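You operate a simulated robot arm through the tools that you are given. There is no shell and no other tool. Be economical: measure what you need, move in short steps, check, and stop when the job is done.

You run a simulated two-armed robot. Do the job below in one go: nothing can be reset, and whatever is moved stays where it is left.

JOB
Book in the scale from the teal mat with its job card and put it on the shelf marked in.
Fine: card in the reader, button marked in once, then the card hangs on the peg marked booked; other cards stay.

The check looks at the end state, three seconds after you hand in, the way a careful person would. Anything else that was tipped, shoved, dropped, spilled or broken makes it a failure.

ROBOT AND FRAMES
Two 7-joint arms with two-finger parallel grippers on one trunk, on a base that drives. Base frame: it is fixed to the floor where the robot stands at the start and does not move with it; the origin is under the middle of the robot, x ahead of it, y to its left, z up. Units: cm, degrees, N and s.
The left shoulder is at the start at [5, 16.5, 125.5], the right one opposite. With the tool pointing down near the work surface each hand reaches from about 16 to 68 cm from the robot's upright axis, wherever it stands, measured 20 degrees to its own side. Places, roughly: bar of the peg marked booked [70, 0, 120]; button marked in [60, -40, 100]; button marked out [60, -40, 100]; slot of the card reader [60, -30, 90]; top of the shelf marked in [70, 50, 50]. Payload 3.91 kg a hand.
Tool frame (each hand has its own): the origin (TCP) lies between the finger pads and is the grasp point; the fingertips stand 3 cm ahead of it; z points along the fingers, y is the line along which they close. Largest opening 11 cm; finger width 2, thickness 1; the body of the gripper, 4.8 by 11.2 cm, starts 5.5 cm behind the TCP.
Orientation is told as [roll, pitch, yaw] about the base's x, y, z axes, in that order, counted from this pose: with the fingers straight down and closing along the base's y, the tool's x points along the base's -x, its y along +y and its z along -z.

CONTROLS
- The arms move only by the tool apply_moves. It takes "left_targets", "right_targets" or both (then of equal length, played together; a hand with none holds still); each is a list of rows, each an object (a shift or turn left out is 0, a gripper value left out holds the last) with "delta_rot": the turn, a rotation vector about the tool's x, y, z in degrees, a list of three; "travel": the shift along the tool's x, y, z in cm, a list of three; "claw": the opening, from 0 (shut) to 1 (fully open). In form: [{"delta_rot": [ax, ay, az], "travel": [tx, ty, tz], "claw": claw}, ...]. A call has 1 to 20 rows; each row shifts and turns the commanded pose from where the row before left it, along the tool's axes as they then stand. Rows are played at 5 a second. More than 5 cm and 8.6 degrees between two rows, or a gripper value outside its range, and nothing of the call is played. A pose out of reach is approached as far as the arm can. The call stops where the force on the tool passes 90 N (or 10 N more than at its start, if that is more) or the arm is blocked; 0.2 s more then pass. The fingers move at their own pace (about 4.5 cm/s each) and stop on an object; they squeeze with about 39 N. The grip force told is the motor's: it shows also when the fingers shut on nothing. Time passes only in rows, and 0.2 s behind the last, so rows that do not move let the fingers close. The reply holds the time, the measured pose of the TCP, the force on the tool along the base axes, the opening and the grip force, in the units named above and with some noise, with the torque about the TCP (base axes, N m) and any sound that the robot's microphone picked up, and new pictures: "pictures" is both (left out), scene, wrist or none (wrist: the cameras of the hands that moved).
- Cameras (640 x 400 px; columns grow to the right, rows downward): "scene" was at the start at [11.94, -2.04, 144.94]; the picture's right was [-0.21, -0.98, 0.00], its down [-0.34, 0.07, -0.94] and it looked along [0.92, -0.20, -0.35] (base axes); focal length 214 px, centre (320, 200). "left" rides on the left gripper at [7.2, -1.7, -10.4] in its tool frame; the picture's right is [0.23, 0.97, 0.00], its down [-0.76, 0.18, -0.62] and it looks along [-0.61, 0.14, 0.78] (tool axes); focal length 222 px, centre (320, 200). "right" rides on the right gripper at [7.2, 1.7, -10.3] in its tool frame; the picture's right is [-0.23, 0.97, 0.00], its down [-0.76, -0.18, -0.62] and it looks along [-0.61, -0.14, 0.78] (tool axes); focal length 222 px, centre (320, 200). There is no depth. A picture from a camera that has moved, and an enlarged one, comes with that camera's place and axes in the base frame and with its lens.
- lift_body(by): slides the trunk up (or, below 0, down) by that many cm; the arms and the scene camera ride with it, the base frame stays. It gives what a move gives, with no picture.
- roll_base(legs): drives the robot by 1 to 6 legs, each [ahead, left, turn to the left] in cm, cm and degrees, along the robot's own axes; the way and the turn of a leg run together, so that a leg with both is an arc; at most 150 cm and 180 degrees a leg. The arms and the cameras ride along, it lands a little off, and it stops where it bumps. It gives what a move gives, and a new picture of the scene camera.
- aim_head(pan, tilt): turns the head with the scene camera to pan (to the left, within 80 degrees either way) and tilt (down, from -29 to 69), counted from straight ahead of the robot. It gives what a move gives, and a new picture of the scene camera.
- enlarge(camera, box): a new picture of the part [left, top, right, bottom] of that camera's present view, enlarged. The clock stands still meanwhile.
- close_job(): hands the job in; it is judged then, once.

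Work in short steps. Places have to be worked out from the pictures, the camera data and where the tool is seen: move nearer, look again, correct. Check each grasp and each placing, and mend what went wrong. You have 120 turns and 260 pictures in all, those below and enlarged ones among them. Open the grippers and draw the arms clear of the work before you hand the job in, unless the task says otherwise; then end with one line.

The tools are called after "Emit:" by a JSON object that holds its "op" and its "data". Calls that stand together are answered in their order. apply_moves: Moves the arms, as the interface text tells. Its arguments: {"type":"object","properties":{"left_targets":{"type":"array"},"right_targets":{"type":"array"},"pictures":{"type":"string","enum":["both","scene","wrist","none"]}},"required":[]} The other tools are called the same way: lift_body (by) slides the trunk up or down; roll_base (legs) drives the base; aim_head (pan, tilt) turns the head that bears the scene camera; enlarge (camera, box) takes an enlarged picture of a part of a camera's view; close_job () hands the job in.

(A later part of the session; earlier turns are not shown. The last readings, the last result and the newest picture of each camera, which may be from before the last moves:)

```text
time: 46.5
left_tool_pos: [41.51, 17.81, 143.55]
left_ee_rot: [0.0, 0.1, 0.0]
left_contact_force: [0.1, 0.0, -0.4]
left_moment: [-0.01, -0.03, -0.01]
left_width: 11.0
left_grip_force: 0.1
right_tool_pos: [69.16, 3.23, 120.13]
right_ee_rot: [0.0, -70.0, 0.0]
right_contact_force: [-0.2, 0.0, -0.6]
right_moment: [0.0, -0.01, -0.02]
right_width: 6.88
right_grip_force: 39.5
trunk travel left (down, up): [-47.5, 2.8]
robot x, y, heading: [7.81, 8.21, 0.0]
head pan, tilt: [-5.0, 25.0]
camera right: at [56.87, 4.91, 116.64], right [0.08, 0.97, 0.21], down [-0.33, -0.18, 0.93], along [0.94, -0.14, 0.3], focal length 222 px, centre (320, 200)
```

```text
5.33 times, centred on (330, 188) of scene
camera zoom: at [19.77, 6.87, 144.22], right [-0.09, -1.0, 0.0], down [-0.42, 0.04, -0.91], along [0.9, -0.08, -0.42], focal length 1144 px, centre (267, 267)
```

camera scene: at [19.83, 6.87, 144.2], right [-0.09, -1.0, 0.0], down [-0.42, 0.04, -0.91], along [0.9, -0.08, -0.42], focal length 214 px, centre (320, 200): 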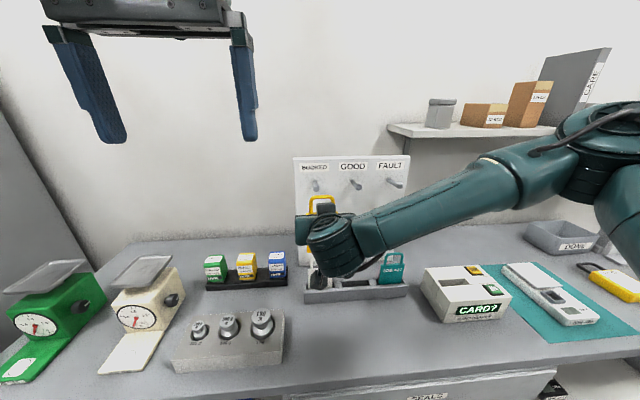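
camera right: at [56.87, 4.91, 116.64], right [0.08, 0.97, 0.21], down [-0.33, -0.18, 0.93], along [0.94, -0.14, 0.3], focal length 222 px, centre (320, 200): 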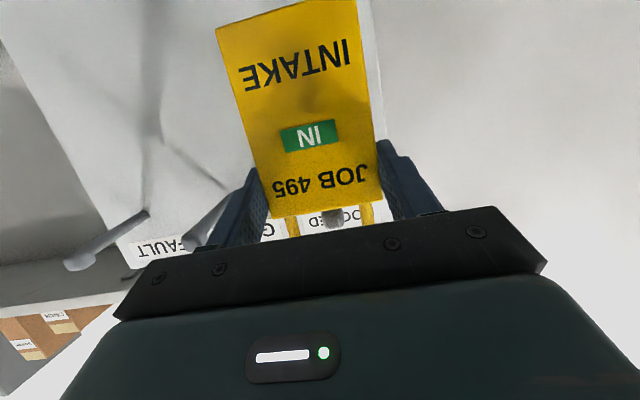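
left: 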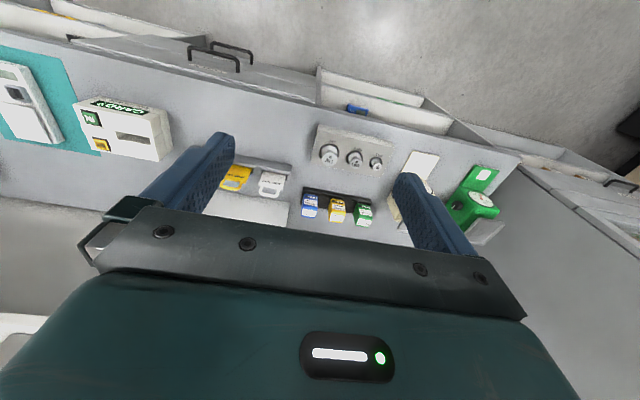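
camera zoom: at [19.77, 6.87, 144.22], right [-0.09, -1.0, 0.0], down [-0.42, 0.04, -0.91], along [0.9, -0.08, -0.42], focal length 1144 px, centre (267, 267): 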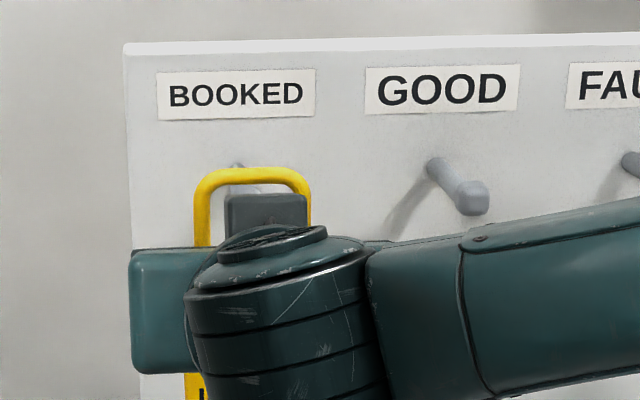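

Through the loop the peg tip sits between the legs, just above the card body. I'll advance 2.5 cm and check forces.

Emit:
{"op": "apply_moves", "data": {"right_targets": [{"travel": [-0.43, 0, 1.18]}, {"travel": [-0.43, 0, 1.18]}, {}], "pictures": "wrist"}}

Emit:
{"op": "enlarge", "data": {"camera": "scene", "box": [280, 150, 380, 225]}}

```text
time: 47.3
left_tool_pos: [41.57, 17.81, 143.46]
left_ee_rot: [0.1, 0.0, -0.1]
left_contact_force: [-0.2, 0.8, 0.0]
left_moment: [-0.03, 0.0, 0.02]
left_width: 11.01
left_grip_force: 0.1
right_tool_pos: [71.66, 3.04, 120.16]
right_ee_rot: [0.1, -70.1, 0.0]
right_contact_force: [0.2, 0.4, -0.2]
right_moment: [0.02, 0.0, -0.01]
right_width: 6.89
right_grip_force: 39.4
trunk travel left (down, up): [-47.5, 2.8]
robot x, y, heading: [7.68, 7.83, 0.2]
head pan, tilt: [-5.0, 25.0]
camera right: at [59.35, 4.92, 116.69], right [0.08, 0.97, 0.21], down [-0.33, -0.18, 0.93], along [0.94, -0.14, 0.3], focal length 222 px, centre (320, 200)
```

right: 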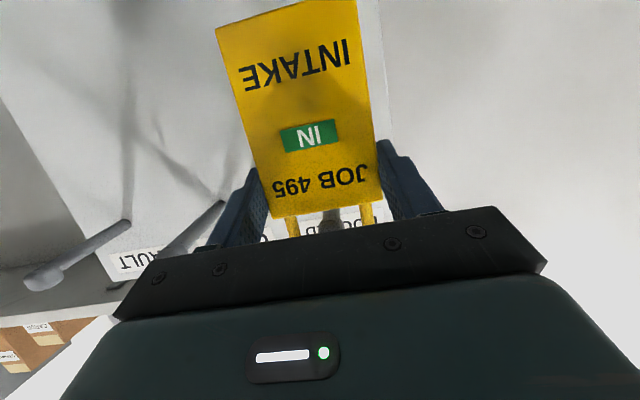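

```text
5.33 times, centred on (330, 188) of scene
camera zoom: at [19.8, 6.87, 144.21], right [-0.09, -1.0, 0.0], down [-0.42, 0.04, -0.91], along [0.9, -0.08, -0.42], focal length 1144 px, centre (267, 267)
```

zoom: 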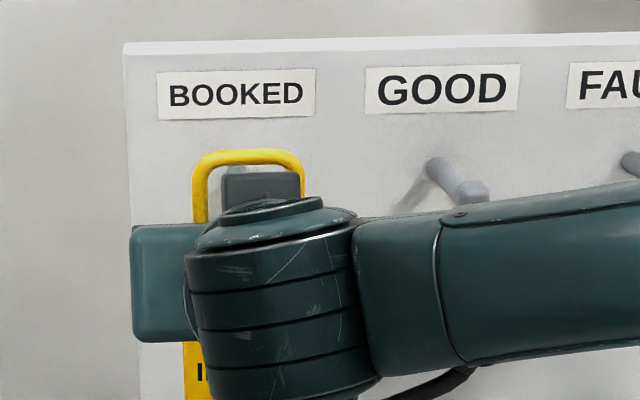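

No contact, and the card has reached the tip. I'll advance another 2.5 cm so the loop sits mid-peg.

Emit:
{"op": "apply_moves", "data": {"right_targets": [{"travel": [-0.43, 0.1, 1.18]}, {"travel": [-0.43, 0.1, 1.18]}, {}], "pictures": "wrist"}}

Emit:
{"op": "enlarge", "data": {"camera": "right", "box": [240, 160, 440, 260]}}

```text
time: 48.1
left_tool_pos: [41.59, 17.65, 143.38]
left_ee_rot: [-0.1, 0.1, 0.0]
left_contact_force: [0.2, 0.4, 0.1]
left_moment: [-0.01, -0.01, -0.04]
left_width: 11.01
left_grip_force: 0.0
right_tool_pos: [74.18, 3.29, 120.21]
right_ee_rot: [0.0, -70.0, 0.0]
right_contact_force: [0.1, -0.1, 0.0]
right_moment: [0.03, 0.05, -0.01]
right_width: 6.89
right_grip_force: 39.0
trunk travel left (down, up): [-47.5, 2.8]
robot x, y, heading: [7.73, 7.42, -0.2]
head pan, tilt: [-5.0, 25.0]
camera right: at [61.83, 5.06, 116.65], right [0.08, 0.97, 0.21], down [-0.33, -0.18, 0.93], along [0.94, -0.14, 0.3], focal length 222 px, centre (320, 200)
```

right: 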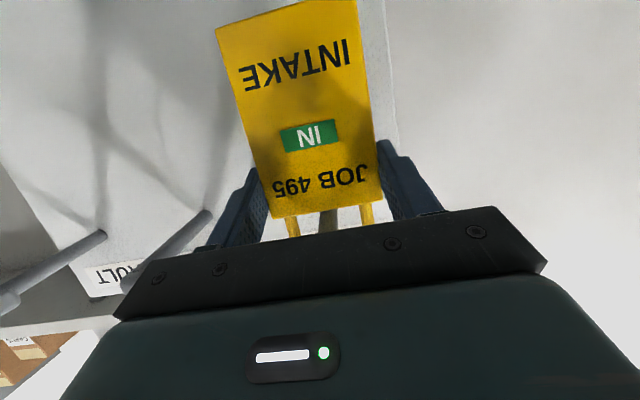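

```text
3.20 times, centred on (340, 210) of right
camera zoom: at [61.83, 5.06, 116.65], right [0.08, 0.97, 0.21], down [-0.33, -0.18, 0.93], along [0.94, -0.14, 0.3], focal length 711 px, centre (256, 168)
```

zoom: 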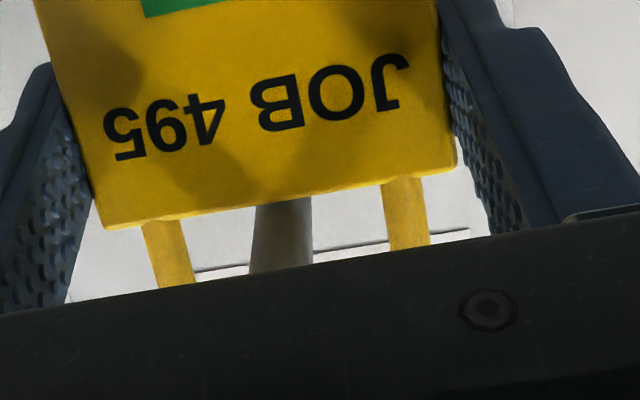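

The peg passes between the loop's legs. I'll lower the card until the loop rests on the bar.

Emit:
{"op": "apply_moves", "data": {"right_targets": [{"travel": [0.47, 0, 0.17]}, {"travel": [0.47, 0, 0.17]}, {"travel": [0.38, 0, 0.14]}, {}], "pictures": "none"}}

Emit:
{"op": "enlarge", "data": {"camera": "scene", "box": [280, 150, 380, 225]}}

```text
time: 49.1
left_tool_pos: [41.55, 17.83, 143.35]
left_ee_rot: [0.0, 0.0, 0.0]
left_contact_force: [0.0, 0.0, -0.2]
left_moment: [-0.01, 0.03, -0.01]
left_width: 11.02
left_grip_force: 0.0
right_tool_pos: [74.2, 3.47, 118.66]
right_ee_rot: [0.0, -70.0, -0.2]
right_contact_force: [0.3, -0.4, -0.7]
right_moment: [0.02, 0.02, -0.01]
right_width: 6.89
right_grip_force: 38.7
trunk travel left (down, up): [-47.5, 2.8]
robot x, y, heading: [8.03, 7.82, -0.2]
head pan, tilt: [-5.0, 25.0]
```

```text
5.33 times, centred on (330, 188) of scene
camera zoom: at [19.81, 6.87, 144.21], right [-0.09, -1.0, 0.0], down [-0.42, 0.04, -0.91], along [0.9, -0.08, -0.42], focal length 1144 px, centre (267, 267)
```

zoom: 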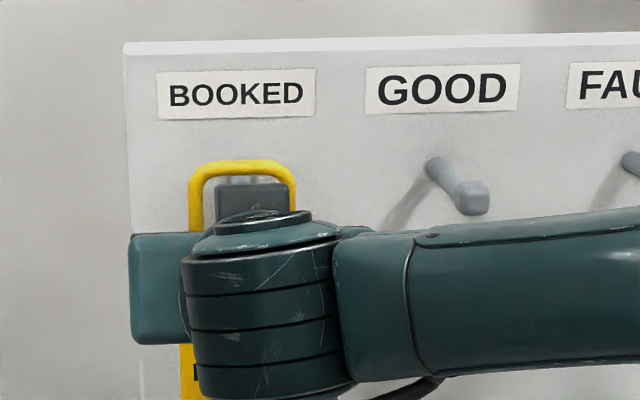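

Not yet touching, so I'll lower in 0.35 cm steps.

Emit:
{"op": "apply_moves", "data": {"right_targets": [{"travel": [0.33, 0, 0.12]}, {}], "pictures": "none"}}

Emit:
{"op": "apply_moves", "data": {"right_targets": [{"travel": [0.33, 0, 0.12]}, {}], "pictures": "none"}}

```text
time: 49.7
left_tool_pos: [41.58, 17.84, 143.38]
left_ee_rot: [0.1, 0.0, -0.2]
left_contact_force: [0.4, -0.3, -0.8]
left_moment: [-0.01, 0.01, 0.02]
left_width: 10.99
left_grip_force: 0.1
right_tool_pos: [74.07, 3.45, 118.49]
right_ee_rot: [0.0, -70.0, -0.1]
right_contact_force: [-0.2, 0.6, 0.0]
right_moment: [0.02, -0.03, -0.03]
right_width: 6.88
right_grip_force: 39.2
trunk travel left (down, up): [-47.5, 2.8]
robot x, y, heading: [7.98, 7.59, -0.3]
head pan, tilt: [-5.0, 25.0]
```

```text
time: 50.3
left_tool_pos: [41.5, 17.85, 143.48]
left_ee_rot: [-0.1, 0.0, -0.1]
left_contact_force: [0.3, -0.4, -0.8]
left_moment: [0.0, 0.02, 0.01]
left_width: 11.02
left_grip_force: 0.0
right_tool_pos: [74.09, 3.34, 118.18]
right_ee_rot: [0.2, -70.3, -0.2]
right_contact_force: [2.0, 0.7, 6.1]
right_moment: [-0.06, 0.1, 0.01]
right_width: 6.91
right_grip_force: 39.2
trunk travel left (down, up): [-47.5, 2.8]
robot x, y, heading: [7.89, 7.75, 0.1]
head pan, tilt: [-5.0, 25.0]
```

Contact at 6 N: the loop rests on the peg. I'll open gently and back straight out.

Emit:
{"op": "apply_moves", "data": {"right_targets": [{"claw": 0.72}, {"claw": 0.8}, {}, {"travel": [0.68, 0, -1.88]}, {"travel": [1.02, 0, -2.82]}, {"travel": [1.02, 0, -2.82]}, {"travel": [1.02, 0, -2.82]}, {"travel": [1.02, 0, -2.82]}, {}]}}

Emit:
{"op": "enlarge", "data": {"camera": "scene", "box": [270, 150, 410, 260]}}

```text
time: 52.3
left_tool_pos: [41.44, 17.85, 143.33]
left_ee_rot: [0.0, 0.0, -0.1]
left_contact_force: [-0.9, 0.2, 0.1]
left_moment: [-0.01, -0.01, -0.02]
left_width: 11.0
left_grip_force: 0.1
right_tool_pos: [60.13, 3.55, 118.03]
right_ee_rot: [0.1, -70.0, -0.1]
right_contact_force: [0.2, 0.4, -0.3]
right_moment: [0.03, -0.01, 0.01]
right_width: 8.8
right_grip_force: 0.1
trunk travel left (down, up): [-47.5, 2.8]
robot x, y, heading: [7.77, 7.65, -0.2]
head pan, tilt: [-5.0, 25.0]
camera scene: at [19.84, 6.87, 144.21], right [-0.09, -1.0, 0.0], down [-0.42, 0.04, -0.91], along [0.9, -0.08, -0.42], focal length 214 px, centre (320, 200)
camera right: at [47.84, 5.16, 114.57], right [0.08, 0.97, 0.21], down [-0.33, -0.18, 0.93], along [0.94, -0.14, 0.3], focal length 222 px, centre (320, 200)
```

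scene: 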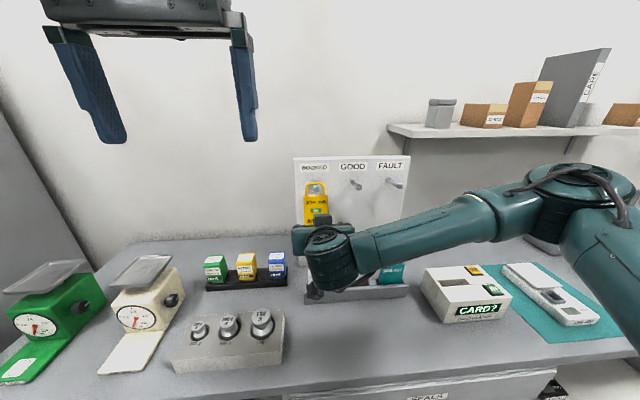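
right: 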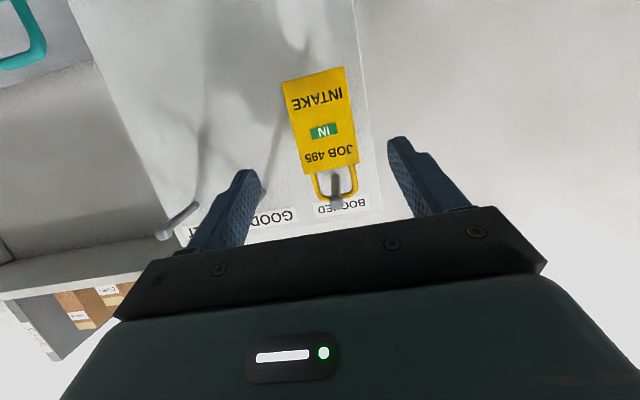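

```text
3.64 times, centred on (340, 205) of scene
camera zoom: at [19.84, 6.87, 144.21], right [-0.09, -1.0, 0.0], down [-0.42, 0.04, -0.91], along [0.9, -0.08, -0.42], focal length 780 px, centre (247, 182)
```

zoom: 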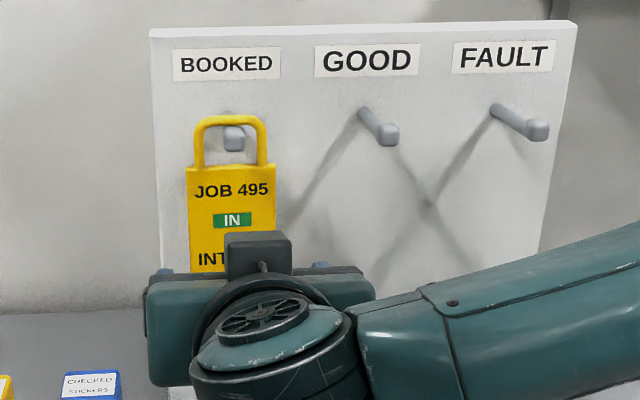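

The card hangs on BOOKED, showing JOB 495 IN. Next is the scale: I'll back off 10 cm, turn the gripper back to 45° and drive right.

Emit:
{"op": "roll_base", "data": {"legs": [[-10, 0, 0]]}}

Emit:
{"op": "apply_moves", "data": {"right_targets": [{"delta_rot": [0, 6.25, 0]}, {"delta_rot": [0, 6.25, 0]}, {"delta_rot": [0, 6.25, 0]}, {"delta_rot": [0, 6.25, 0]}, {}], "pictures": "scene"}}

```text
time: 53.4
left_tool_pos: [31.61, 17.83, 143.4]
left_ee_rot: [0.0, 0.1, -0.1]
left_contact_force: [-0.3, 0.0, 0.1]
left_moment: [0.01, -0.01, 0.0]
left_width: 10.98
left_grip_force: 0.0
right_tool_pos: [50.17, 3.53, 118.14]
right_ee_rot: [0.1, -70.2, -0.1]
right_contact_force: [-0.6, -0.3, 0.1]
right_moment: [-0.01, 0.0, 0.0]
right_width: 8.81
right_grip_force: 0.0
trunk travel left (down, up): [-47.5, 2.8]
robot x, y, heading: [-1.94, 7.77, -0.2]
head pan, tilt: [-5.0, 25.0]
camera scene: at [9.84, 6.88, 144.22], right [-0.09, -1.0, 0.0], down [-0.42, 0.04, -0.91], along [0.9, -0.08, -0.42], focal length 214 px, centre (320, 200)
```

scene: 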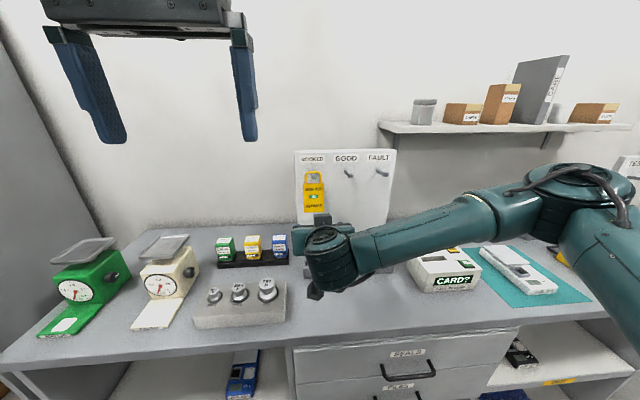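

```text
time: 54.6
left_tool_pos: [31.6, 17.71, 143.5]
left_ee_rot: [-0.1, 0.1, -0.1]
left_contact_force: [-0.1, 0.7, 0.1]
left_moment: [-0.01, -0.01, -0.02]
left_width: 10.99
left_grip_force: 0.1
right_tool_pos: [50.17, 3.53, 118.01]
right_ee_rot: [-0.1, -44.8, 0.0]
right_contact_force: [0.6, 0.3, -0.2]
right_moment: [-0.01, 0.04, 0.0]
right_width: 8.81
right_grip_force: 0.2
trunk travel left (down, up): [-47.5, 2.8]
robot x, y, heading: [-2.22, 7.52, -0.0]
head pan, tilt: [-5.0, 25.0]
camera scene: at [9.9, 6.88, 144.21], right [-0.09, -1.0, 0.0], down [-0.42, 0.04, -0.91], along [0.9, -0.08, -0.42], focal length 214 px, centre (320, 200)
```

scene: 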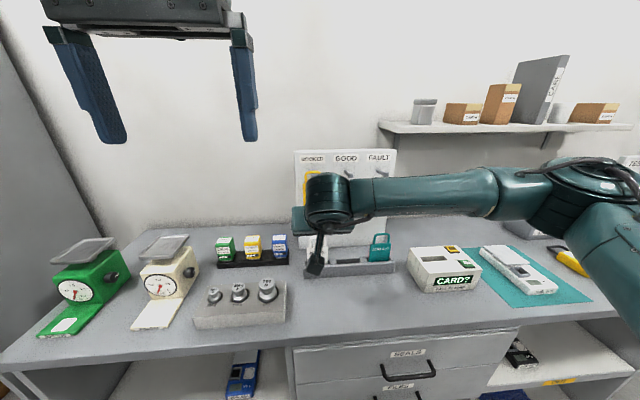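

Now I'll drive 60 cm right, still 10 cm back, and look at the scale.

Emit:
{"op": "roll_base", "data": {"legs": [[0, -60, 0]]}}

Emit:
{"op": "aim_head", "data": {"pan": 0, "tilt": 45}}

```text
time: 60.3
left_tool_pos: [31.63, -41.61, 143.42]
left_ee_rot: [0.0, 0.0, 0.1]
left_contact_force: [-1.5, -0.9, 0.0]
left_moment: [0.02, -0.02, -0.01]
left_width: 10.98
left_grip_force: 0.0
right_tool_pos: [50.4, -55.74, 118.12]
right_ee_rot: [0.0, -45.0, 0.2]
right_contact_force: [0.3, 0.3, 0.4]
right_moment: [0.01, -0.01, -0.01]
right_width: 8.8
right_grip_force: 0.0
trunk travel left (down, up): [-47.5, 2.8]
robot x, y, heading: [-1.96, -51.62, 0.1]
head pan, tilt: [-5.0, 25.0]
camera scene: at [9.94, -52.44, 144.21], right [-0.08, -1.0, 0.0], down [-0.42, 0.04, -0.91], along [0.9, -0.08, -0.42], focal length 214 px, centre (320, 200)
```

scene: 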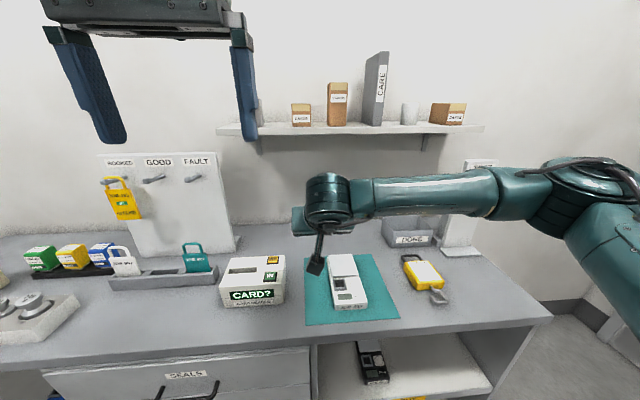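

```text
time: 61.1
left_tool_pos: [31.57, -41.37, 143.37]
left_ee_rot: [-0.2, 0.0, 0.2]
left_contact_force: [0.4, 0.2, 0.3]
left_moment: [0.0, 0.01, 0.03]
left_width: 10.99
left_grip_force: 0.1
right_tool_pos: [50.25, -55.76, 117.98]
right_ee_rot: [-0.1, -45.0, 0.2]
right_contact_force: [0.4, 0.0, 0.5]
right_moment: [-0.01, 0.07, -0.01]
right_width: 8.81
right_grip_force: 0.0
trunk travel left (down, up): [-47.5, 2.8]
robot x, y, heading: [-1.96, -51.55, 0.3]
head pan, tilt: [0.0, 45.0]
camera scene: at [8.89, -51.63, 141.16], right [0.0, -1.0, 0.0], down [-0.71, 0.0, -0.71], along [0.71, 0.0, -0.71], focal length 214 px, centre (320, 200)
```

scene: 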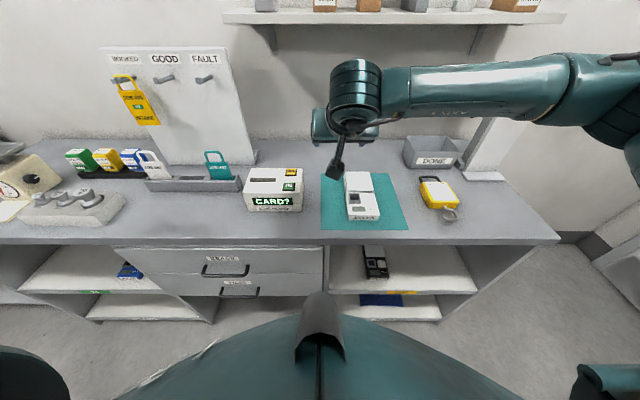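

Emit:
{"op": "enlarge", "data": {"camera": "scene", "box": [315, 160, 415, 235]}}

Emit:
{"op": "enlarge", "data": {"camera": "left", "box": [60, 40, 340, 215]}}

Emit:
{"op": "enlarge", "data": {"camera": "right", "box": [140, 0, 460, 200]}}

```text
5.33 times, centred on (365, 198) of scene
camera zoom: at [8.89, -51.63, 141.16], right [0.0, -1.0, 0.0], down [-0.71, 0.0, -0.71], along [0.71, 0.0, -0.71], focal length 1144 px, centre (80, 213)
```

zoom: 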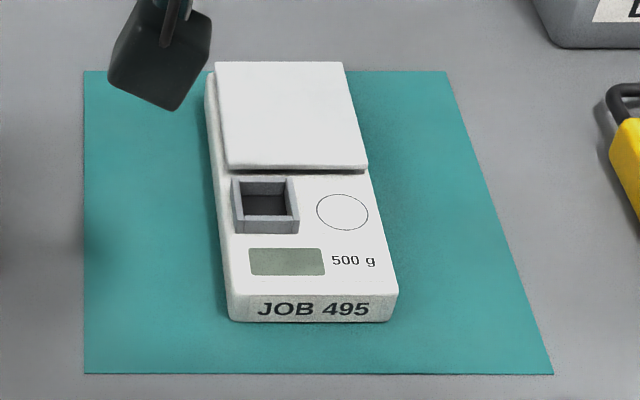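

```text
2.29 times, centred on (200, 128) of left
camera zoom: at [24.56, -43.24, 153.84], right [-0.23, 0.97, 0.0], down [0.76, 0.18, 0.62], along [0.61, 0.14, -0.78], focal length 508 px, centre (594, 366)
```

zoom: 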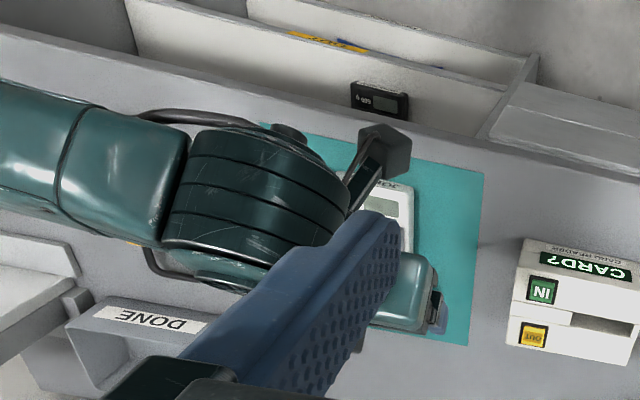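

```text
2.00 times, centred on (300, 100) of right
camera zoom: at [37.73, -54.04, 120.01], right [0.16, 0.97, 0.16], down [0.1, -0.18, 0.98], along [0.98, -0.14, -0.12], focal length 444 px, centre (360, 400)
```

zoom: 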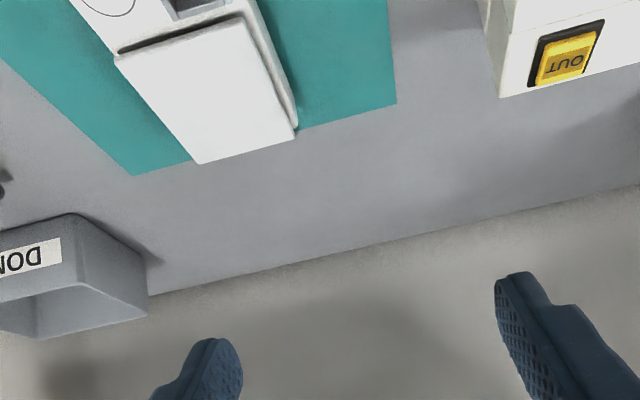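

The scale lies square: x 51.2–70.5, y -60.2…-69.4 (centre -64.8), with a body about 2.2 cm high. I'll open fully and hover above its middle.

Emit:
{"op": "apply_moves", "data": {"right_targets": [{"travel": [0.446, -1.81, 3.23], "claw": 1}, {"travel": [0.446, -1.81, 3.23]}, {"travel": [0.446, -1.81, 3.23]}, {"travel": [0.446, -1.81, 3.23]}, {"travel": [0.446, -1.81, 3.23]}, {}]}}

Emit:
{"op": "enlarge", "data": {"camera": "right", "box": [160, 0, 480, 200]}}

```text
time: 62.5
left_tool_pos: [31.54, -41.48, 143.47]
left_ee_rot: [-0.1, 0.0, 0.2]
left_contact_force: [0.0, -0.2, -0.5]
left_moment: [0.01, 0.01, -0.03]
left_width: 11.0
left_grip_force: 0.1
right_tool_pos: [60.11, -64.68, 104.99]
right_ee_rot: [0.0, -45.2, 0.1]
right_contact_force: [1.1, 0.4, 0.2]
right_moment: [-0.02, -0.02, 0.01]
right_width: 11.0
right_grip_force: 0.1
trunk travel left (down, up): [-47.5, 2.8]
robot x, y, heading: [-2.31, -51.52, 0.1]
head pan, tilt: [0.0, 45.0]
camera scene: at [8.86, -51.61, 141.16], right [0.0, -1.0, 0.0], down [-0.71, 0.0, -0.71], along [0.71, 0.0, -0.71], focal length 214 px, centre (320, 200)
camera right: at [47.57, -63.1, 106.95], right [0.16, 0.97, 0.16], down [0.1, -0.18, 0.98], along [0.98, -0.14, -0.12], focal length 222 px, centre (320, 200)
```

scene: 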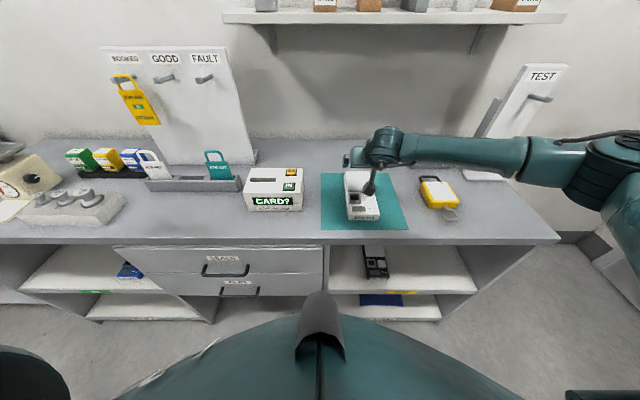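
right: 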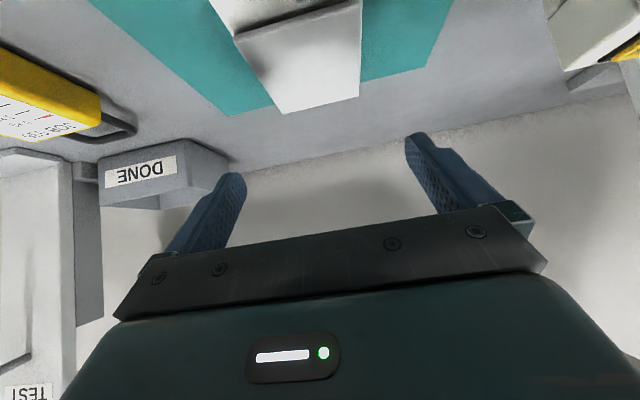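

```text
2.00 times, centred on (320, 100) of right
camera zoom: at [47.57, -63.1, 106.95], right [0.16, 0.97, 0.16], down [0.1, -0.18, 0.98], along [0.98, -0.14, -0.12], focal length 444 px, centre (320, 400)
```

zoom: 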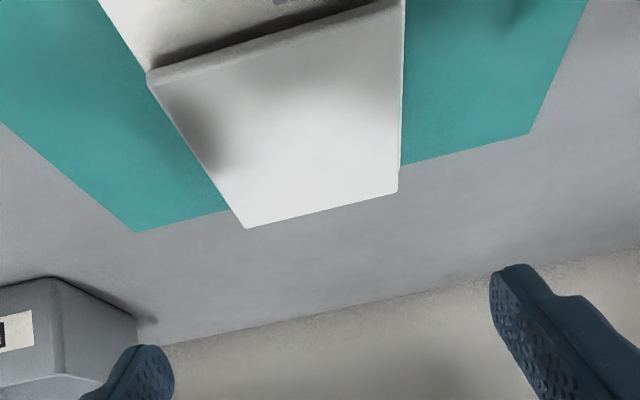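

The scale's centre y≈-64.6 matches the TCP. I'll descend 9 cm and recheck.

Emit:
{"op": "apply_moves", "data": {"right_targets": [{"travel": [2.12, 0, 2.12]}, {"travel": [2.12, 0, 2.12]}, {"travel": [2.12, 0, 2.12]}, {}]}}

Emit:
{"op": "enlarge", "data": {"camera": "scene", "box": [315, 140, 425, 222]}}

```text
time: 63.5
left_tool_pos: [31.65, -41.37, 143.39]
left_ee_rot: [-0.1, -0.1, 0.1]
left_contact_force: [1.3, 0.1, 0.5]
left_moment: [0.0, 0.01, -0.02]
left_width: 11.01
left_grip_force: 0.0
right_tool_pos: [60.25, -64.74, 96.07]
right_ee_rot: [0.1, -45.0, 0.1]
right_contact_force: [0.2, -0.6, 0.0]
right_moment: [0.0, -0.01, 0.02]
right_width: 11.0
right_grip_force: 0.1
trunk travel left (down, up): [-47.5, 2.8]
robot x, y, heading: [-2.18, -51.77, 0.3]
head pan, tilt: [0.0, 45.0]
camera scene: at [8.87, -51.63, 141.16], right [0.0, -1.0, 0.0], down [-0.71, 0.0, -0.71], along [0.71, 0.0, -0.71], focal length 214 px, centre (320, 200)
camera right: at [47.61, -63.06, 98.01], right [0.16, 0.97, 0.16], down [0.1, -0.18, 0.98], along [0.98, -0.14, -0.12], focal length 222 px, centre (320, 200)
```

scene: 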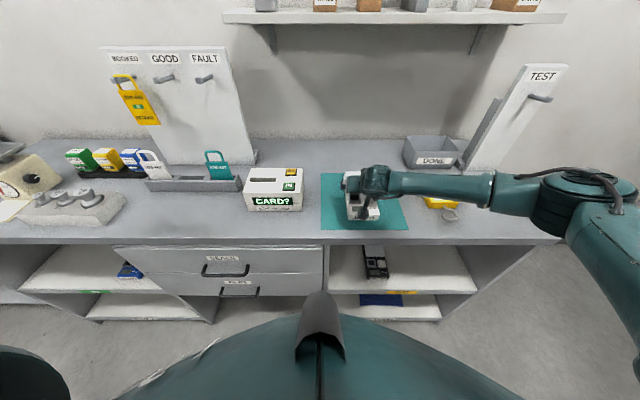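
right: 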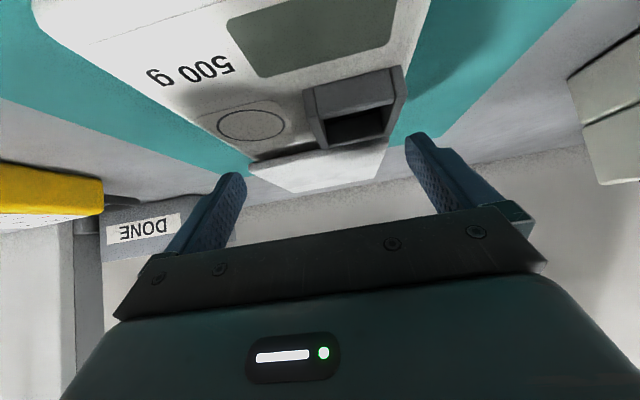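

```text
4.88 times, centred on (370, 181) of scene
camera zoom: at [8.87, -51.63, 141.16], right [0.0, -1.0, 0.0], down [-0.71, 0.0, -0.71], along [0.71, 0.0, -0.71], focal length 1046 px, centre (76, 293)
```

zoom: 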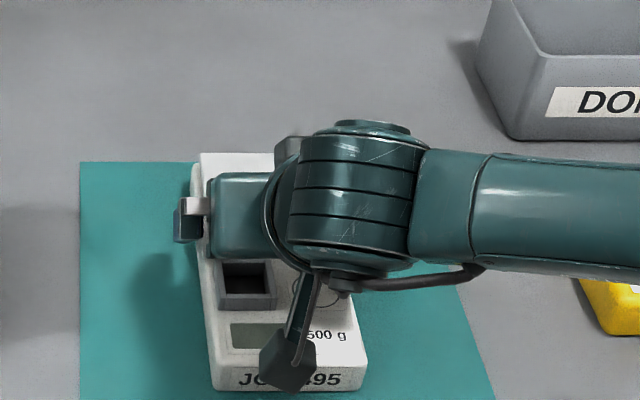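

The fingers straddle the body. I'll descend another 2.7 cm to just above the mat.

Emit:
{"op": "apply_moves", "data": {"right_targets": [{"travel": [0.71, 0, 0.71]}, {"travel": [0.71, 0, 0.71]}, {"travel": [0.49, 0, 0.49]}, {}], "pictures": "wrist"}}

```text
time: 64.5
left_tool_pos: [31.62, -41.5, 143.32]
left_ee_rot: [-0.1, 0.1, 0.0]
left_contact_force: [-0.8, 0.2, -0.9]
left_moment: [0.01, -0.02, 0.01]
left_width: 11.02
left_grip_force: 0.1
right_tool_pos: [60.14, -64.82, 93.26]
right_ee_rot: [-0.1, -45.0, 0.0]
right_contact_force: [0.1, 0.4, -0.4]
right_moment: [-0.01, 0.05, 0.01]
right_width: 10.99
right_grip_force: 0.0
trunk travel left (down, up): [-47.5, 2.8]
robot x, y, heading: [-1.88, -51.85, -0.1]
head pan, tilt: [0.0, 45.0]
camera right: at [47.59, -63.09, 95.31], right [0.16, 0.97, 0.16], down [0.1, -0.18, 0.98], along [0.98, -0.14, -0.12], focal length 222 px, centre (320, 200)
```

right: 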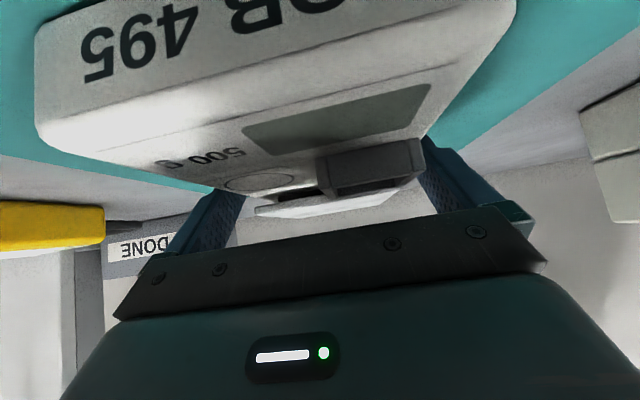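

The body top is at about 92.7 and the fingertips reach 90.4, level with the body sides. Closing the gripper.

Emit:
{"op": "apply_moves", "data": {"right_targets": [{"claw": 0.8}, {"claw": 0.5}, {"claw": 0.5}, {"claw": 0.5}, {}], "pictures": "none"}}

Emit:
{"op": "apply_moves", "data": {"right_targets": [{"travel": [-0.5, 0, -0.5]}, {"travel": [-0.5, 0, -0.5]}, {}], "pictures": "wrist"}}

```text
time: 65.7
left_tool_pos: [31.61, -41.44, 143.4]
left_ee_rot: [0.0, 0.1, 0.2]
left_contact_force: [-0.2, -0.8, 0.4]
left_moment: [0.01, -0.01, 0.01]
left_width: 11.0
left_grip_force: 0.1
right_tool_pos: [60.11, -64.77, 93.28]
right_ee_rot: [-0.1, -45.0, 0.2]
right_contact_force: [0.0, 1.1, 0.3]
right_moment: [0.08, -0.13, 0.05]
right_width: 9.37
right_grip_force: 39.2
trunk travel left (down, up): [-47.5, 2.8]
robot x, y, heading: [-1.82, -51.44, 0.2]
head pan, tilt: [0.0, 45.0]
```

```text
time: 66.5
left_tool_pos: [31.72, -41.46, 143.44]
left_ee_rot: [0.0, 0.1, 0.1]
left_contact_force: [0.1, 0.1, -0.7]
left_moment: [0.02, -0.02, 0.0]
left_width: 10.99
left_grip_force: 0.0
right_tool_pos: [60.11, -64.79, 94.73]
right_ee_rot: [0.0, -45.1, 0.2]
right_contact_force: [0.7, 1.0, 0.7]
right_moment: [-0.19, 0.05, -0.1]
right_width: 9.31
right_grip_force: 39.3
trunk travel left (down, up): [-47.5, 2.8]
robot x, y, heading: [-2.08, -51.42, 0.2]
head pan, tilt: [0.0, 45.0]
camera right: at [47.61, -63.09, 96.76], right [0.16, 0.97, 0.16], down [0.1, -0.18, 0.98], along [0.98, -0.14, -0.12], focal length 222 px, centre (320, 200)
```

right: 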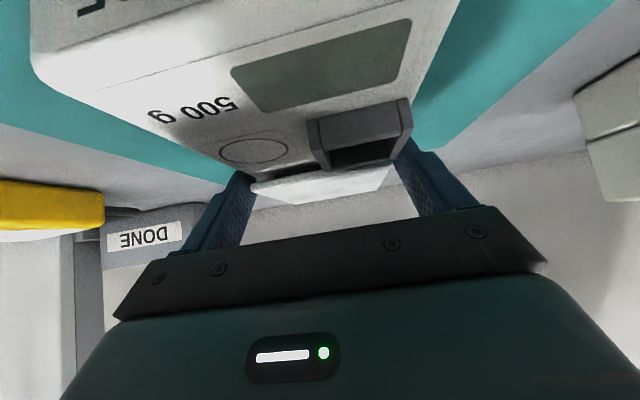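

It isn't clear that the scale lifted with the hand, so I'll look closer.

Emit:
{"op": "enlarge", "data": {"camera": "scene", "box": [315, 140, 425, 222]}}

Emit:
{"op": "enlarge", "data": {"camera": "right", "box": [150, 60, 470, 260]}}

```text
4.88 times, centred on (370, 181) of scene
camera zoom: at [8.89, -51.63, 141.16], right [0.0, -1.0, 0.0], down [-0.71, 0.0, -0.71], along [0.71, 0.0, -0.71], focal length 1046 px, centre (76, 293)
```

zoom: 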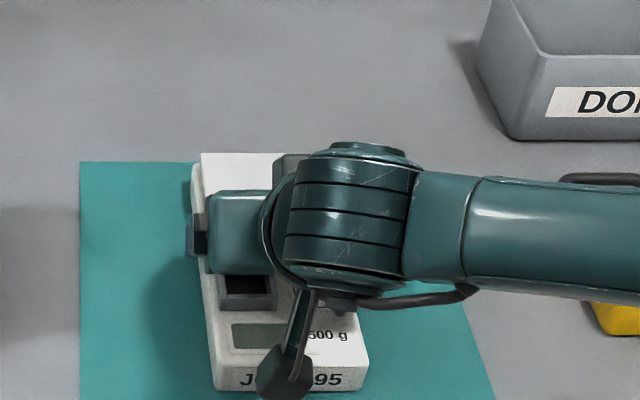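

```text
2.00 times, centred on (310, 160) of right
camera zoom: at [47.61, -63.09, 96.76], right [0.16, 0.97, 0.16], down [0.1, -0.18, 0.98], along [0.98, -0.14, -0.12], focal length 444 px, centre (340, 280)
```

zoom: 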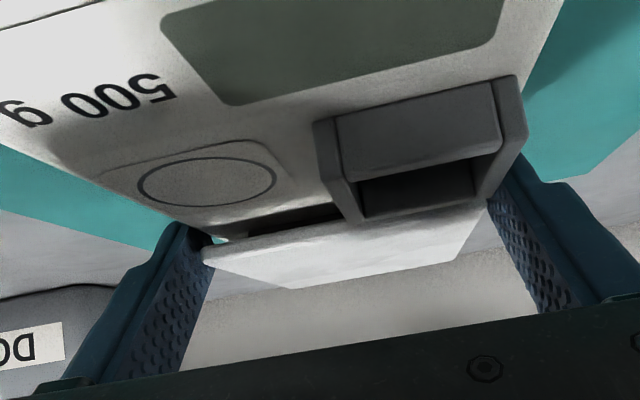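

The scale stayed on the mat while the tips slid up its sides. I'll reopen, go slightly lower than before, grip again and test with a tiny lift while watching the force.

Emit:
{"op": "apply_moves", "data": {"right_targets": [{"claw": 1}, {"claw": 1}, {"travel": [0.6, 0, 0.6]}, {"travel": [0.65, 0, 0.65]}, {}], "pictures": "none"}}

Emit:
{"op": "apply_moves", "data": {"right_targets": [{"claw": 0.4}, {"claw": 0}, {"claw": 0}, {"claw": 0}, {}], "pictures": "none"}}

Emit:
{"op": "apply_moves", "data": {"right_targets": [{"travel": [-0.15, 0, -0.15]}, {"travel": [-0.15, 0, -0.15]}], "pictures": "wrist"}}

```text
time: 67.7
left_tool_pos: [31.62, -41.41, 143.46]
left_ee_rot: [-0.1, 0.0, 0.1]
left_contact_force: [0.0, 0.9, -1.0]
left_moment: [0.01, 0.04, -0.02]
left_width: 10.99
left_grip_force: 0.0
right_tool_pos: [60.12, -64.67, 92.9]
right_ee_rot: [0.0, -45.1, 0.1]
right_contact_force: [1.4, 0.8, -0.6]
right_moment: [-0.03, 0.0, -0.04]
right_width: 10.98
right_grip_force: 0.0
trunk travel left (down, up): [-47.5, 2.8]
robot x, y, heading: [-2.28, -51.57, 0.0]
head pan, tilt: [0.0, 45.0]
```

```text
time: 68.9
left_tool_pos: [31.66, -41.41, 143.38]
left_ee_rot: [-0.1, 0.0, 0.1]
left_contact_force: [-0.3, 1.2, -0.6]
left_moment: [-0.02, -0.01, 0.01]
left_width: 11.01
left_grip_force: 0.0
right_tool_pos: [60.11, -64.67, 92.97]
right_ee_rot: [-0.1, -44.9, 0.1]
right_contact_force: [0.0, 1.2, -1.1]
right_moment: [-0.02, -0.1, 0.02]
right_width: 9.36
right_grip_force: 38.8
trunk travel left (down, up): [-47.5, 2.8]
robot x, y, heading: [-1.92, -51.66, 0.1]
head pan, tilt: [0.0, 45.0]
```

```text
time: 69.5
left_tool_pos: [31.72, -41.49, 143.35]
left_ee_rot: [-0.1, 0.0, 0.1]
left_contact_force: [0.1, -0.6, 0.3]
left_moment: [-0.02, -0.01, 0.02]
left_width: 11.02
left_grip_force: 0.1
right_tool_pos: [60.17, -64.74, 93.46]
right_ee_rot: [0.0, -44.9, 0.1]
right_contact_force: [0.5, -0.5, -3.5]
right_moment: [0.02, 0.05, -0.01]
right_width: 9.36
right_grip_force: 38.8
trunk travel left (down, up): [-47.5, 2.8]
robot x, y, heading: [-2.01, -51.59, 0.0]
head pan, tilt: [0.0, 45.0]
camera right: at [47.59, -63.08, 95.35], right [0.16, 0.97, 0.16], down [0.1, -0.18, 0.98], along [0.98, -0.14, -0.12], focal length 222 px, centre (320, 200)
```

right: 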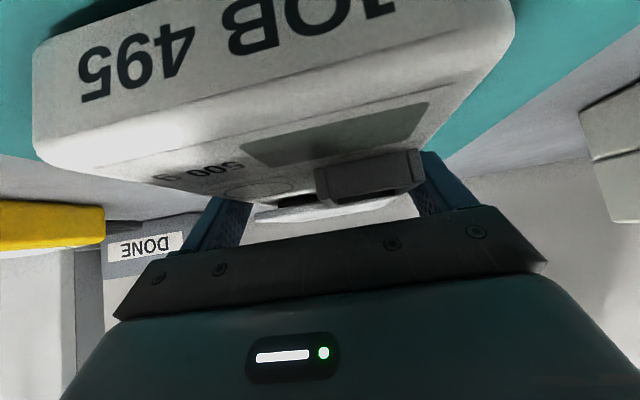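

The tool now reads -3.5 N, so it is taking some of the load. I'll keep lifting slowly by 0.8 cm.

Emit:
{"op": "apply_moves", "data": {"right_targets": [{"travel": [-0.14, 0, -0.14]}, {"travel": [-0.14, 0, -0.14]}, {"travel": [-0.14, 0, -0.14]}, {"travel": [-0.14, 0, -0.14]}, {}], "pictures": "wrist"}}

Emit:
{"op": "enlarge", "data": {"camera": "scene", "box": [315, 140, 425, 222]}}

```text
time: 70.7
left_tool_pos: [31.69, -41.6, 143.43]
left_ee_rot: [-0.1, 0.1, 0.2]
left_contact_force: [0.3, 0.2, -0.4]
left_moment: [0.03, -0.01, 0.01]
left_width: 10.99
left_grip_force: 0.2
right_tool_pos: [60.14, -64.68, 94.22]
right_ee_rot: [0.0, -45.0, 0.1]
right_contact_force: [0.6, 0.5, -2.8]
right_moment: [0.01, 0.06, -0.01]
right_width: 9.37
right_grip_force: 39.2
trunk travel left (down, up): [-47.5, 2.8]
robot x, y, heading: [-2.03, -51.71, 0.0]
head pan, tilt: [0.0, 45.0]
camera right: at [47.62, -63.06, 96.18], right [0.16, 0.97, 0.16], down [0.1, -0.18, 0.98], along [0.98, -0.14, -0.12], focal length 222 px, centre (320, 200)
```

right: 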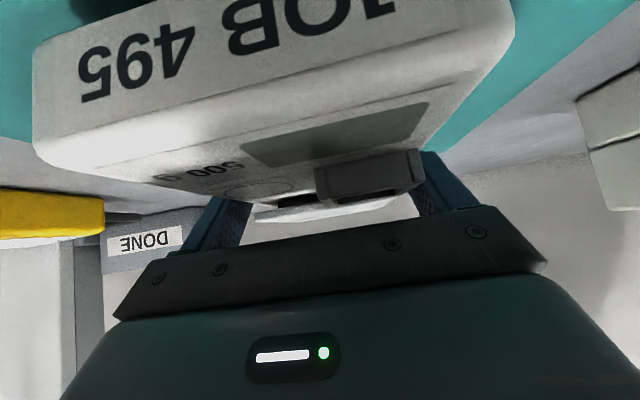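

```text
4.88 times, centred on (370, 181) of scene
camera zoom: at [8.93, -51.64, 141.15], right [0.0, -1.0, 0.0], down [-0.71, 0.0, -0.71], along [0.71, 0.0, -0.71], focal length 1046 px, centre (76, 293)
```

zoom: 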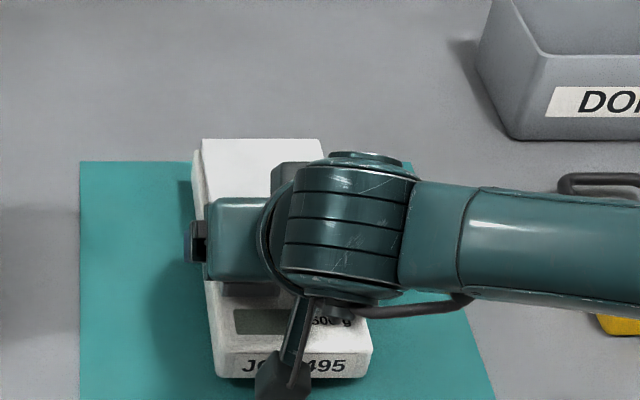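

The scale is lifted and level, at about 3 N, with its centre of mass close to the grip. I'll raise it smoothly.

Emit:
{"op": "apply_moves", "data": {"right_targets": [{"travel": [-0.3, 0, -0.3]}, {"travel": [-0.4, 0, -0.4]}, {"travel": [-0.5, 0, -0.5]}, {"travel": [-0.5, 0, -0.5]}, {"travel": [-0.5, 0, -0.5]}, {"travel": [-0.5, 0, -0.5]}, {"travel": [-0.5, 0, -0.5]}, {"travel": [-0.5, 0, -0.5]}, {"travel": [-0.5, 0, -0.5]}, {"travel": [-0.5, 0, -0.5]}, {"travel": [-0.5, 0, -0.5]}, {"travel": [-0.5, 0, -0.5]}, {"travel": [-0.5, 0, -0.5]}, {"travel": [-0.5, 0, -0.5]}, {"travel": [-0.4, 0, -0.4]}, {"travel": [-0.3, 0, -0.3]}, {}]}}

```text
time: 74.3
left_tool_pos: [31.7, -41.4, 143.4]
left_ee_rot: [-0.1, 0.0, 0.0]
left_contact_force: [0.2, 1.3, 1.8]
left_moment: [0.0, 0.0, 0.03]
left_width: 10.99
left_grip_force: 0.2
right_tool_pos: [60.06, -64.61, 104.75]
right_ee_rot: [0.0, -45.0, 0.1]
right_contact_force: [-0.3, -0.2, -3.1]
right_moment: [0.0, 0.06, -0.02]
right_width: 9.37
right_grip_force: 39.0
trunk travel left (down, up): [-47.5, 2.8]
robot x, y, heading: [-2.37, -51.25, 0.0]
head pan, tilt: [0.0, 45.0]
camera scene: at [8.93, -51.64, 141.15], right [0.0, -1.0, 0.0], down [-0.71, 0.0, -0.71], along [0.71, 0.0, -0.71], focal length 214 px, centre (320, 200)
camera right: at [47.62, -63.06, 106.63], right [0.16, 0.97, 0.16], down [0.1, -0.18, 0.98], along [0.98, -0.14, -0.12], focal length 222 px, centre (320, 200)
```

scene: 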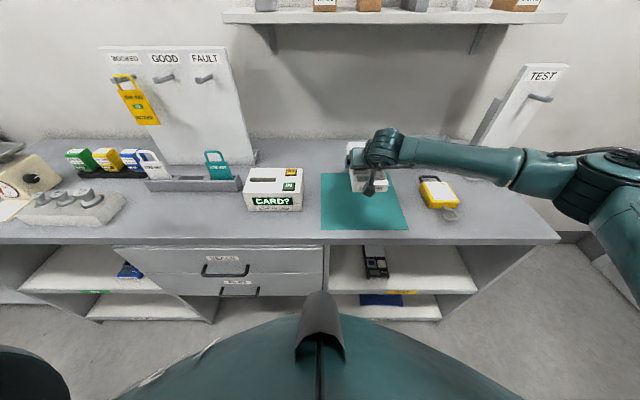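
right: 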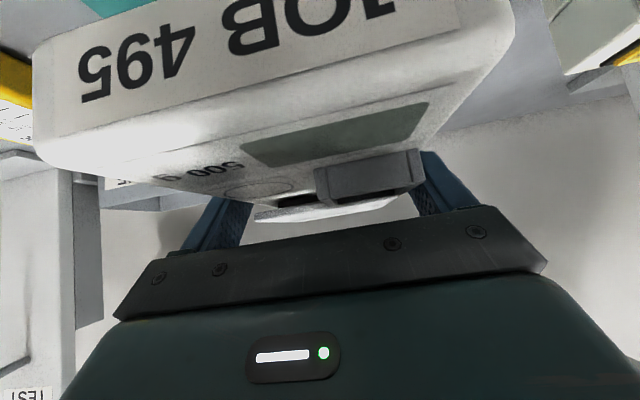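

It holds firmly. I'll back the base away from the bench so the scale clears the edge, starting gently.

Emit:
{"op": "roll_base", "data": {"legs": [[-8, 0, 0], [-27, 0, 0]]}}

Emit:
{"op": "apply_moves", "data": {"left_targets": [{"travel": [2, 0, -2]}, {"travel": [2, 0, -2]}, {"travel": [2, 0, -2]}, {"travel": [2, 0, -2]}], "pictures": "none"}}

Emit:
{"op": "enlarge", "data": {"camera": "right", "box": [0, 0, 640, 400]}}

```text
time: 76.9
left_tool_pos: [-3.18, -41.5, 143.39]
left_ee_rot: [-0.1, 0.1, 0.1]
left_contact_force: [-0.5, -0.2, 0.0]
left_moment: [-0.02, -0.01, 0.0]
left_width: 11.0
left_grip_force: 0.0
right_tool_pos: [25.33, -64.83, 104.64]
right_ee_rot: [0.1, -45.0, 0.1]
right_contact_force: [-0.6, -0.2, -3.2]
right_moment: [0.01, 0.09, -0.02]
right_width: 9.36
right_grip_force: 39.3
trunk travel left (down, up): [-47.5, 2.8]
robot x, y, heading: [-36.79, -52.02, -0.4]
head pan, tilt: [0.0, 45.0]
camera scene: at [-25.88, -51.72, 141.15], right [0.0, -1.0, 0.0], down [-0.71, 0.0, -0.71], along [0.71, 0.0, -0.71], focal length 214 px, centre (320, 200)
```

scene: 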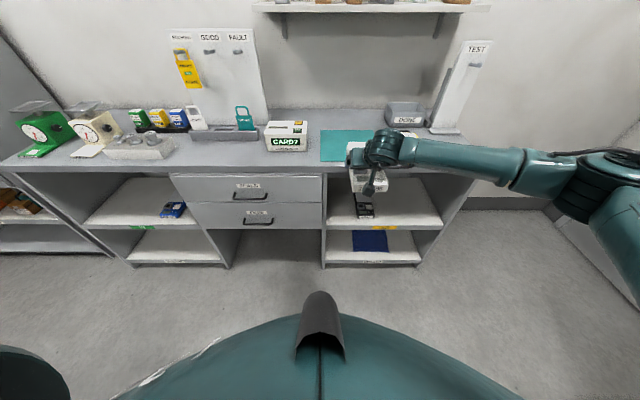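

```text
time: 77.9
left_tool_pos: [-10.27, -41.66, 150.28]
left_ee_rot: [-0.3, -0.1, 0.1]
left_contact_force: [0.2, 0.1, 0.6]
left_moment: [-0.05, -0.01, 0.02]
left_width: 11.02
left_grip_force: 0.1
left hand out of reach, approached as far as the arm can: row 4
right_tool_pos: [25.44, -64.79, 104.6]
right_ee_rot: [0.0, -44.9, 0.0]
right_contact_force: [0.3, -0.4, -3.7]
right_moment: [0.04, 0.05, -0.01]
right_width: 9.35
right_grip_force: 39.3
trunk travel left (down, up): [-47.5, 2.8]
robot x, y, heading: [-36.73, -51.73, 0.3]
head pan, tilt: [0.0, 45.0]
```

```text
1.00 times, centred on (320, 200) of right (not enlarged: the box is as wide or as high as the picture)
camera zoom: at [12.88, -63.15, 106.59], right [0.16, 0.97, 0.16], down [0.1, -0.18, 0.98], along [0.98, -0.14, -0.12], focal length 222 px, centre (320, 200)
```

zoom: 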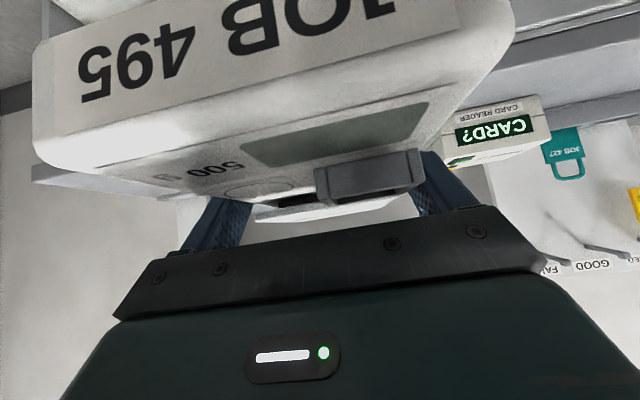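

The grip survived the drive. The IN shelf spans about y 12–71 with its front edge at x≈46, and the blue device occupies y 23–36. I'll drive left 114 cm to bring the scale to y≈49.

Emit:
{"op": "roll_base", "data": {"legs": [[0, 60, 0], [0, 54, 0]]}}

```text
time: 88.5
left_tool_pos: [-11.27, 72.57, 150.29]
left_ee_rot: [-0.3, 0.1, 0.7]
left_contact_force: [-1.3, -0.1, -0.4]
left_moment: [0.01, 0.01, 0.0]
left_width: 11.0
left_grip_force: 0.1
right_tool_pos: [24.64, 49.71, 104.64]
right_ee_rot: [0.0, -45.1, 0.7]
right_contact_force: [0.2, 0.2, -3.0]
right_moment: [0.0, 0.03, 0.01]
right_width: 9.38
right_grip_force: 39.1
trunk travel left (down, up): [-47.5, 2.8]
robot x, y, heading: [-37.81, 62.52, 0.5]
head pan, tilt: [0.0, 45.0]
camera scene: at [-26.68, 62.33, 141.15], right [0.01, -1.0, 0.0], down [-0.71, -0.01, -0.71], along [0.71, 0.01, -0.71], focal length 214 px, centre (320, 200)
```

scene: 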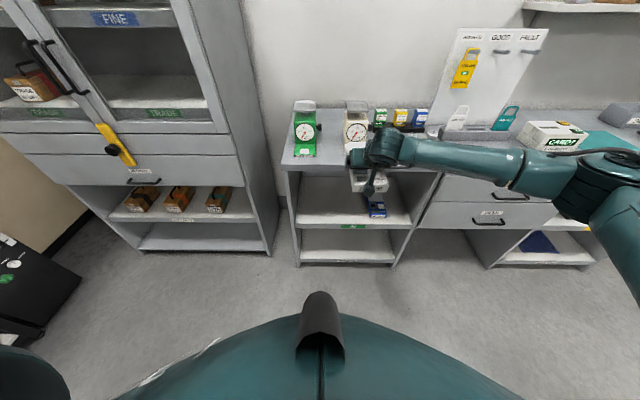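

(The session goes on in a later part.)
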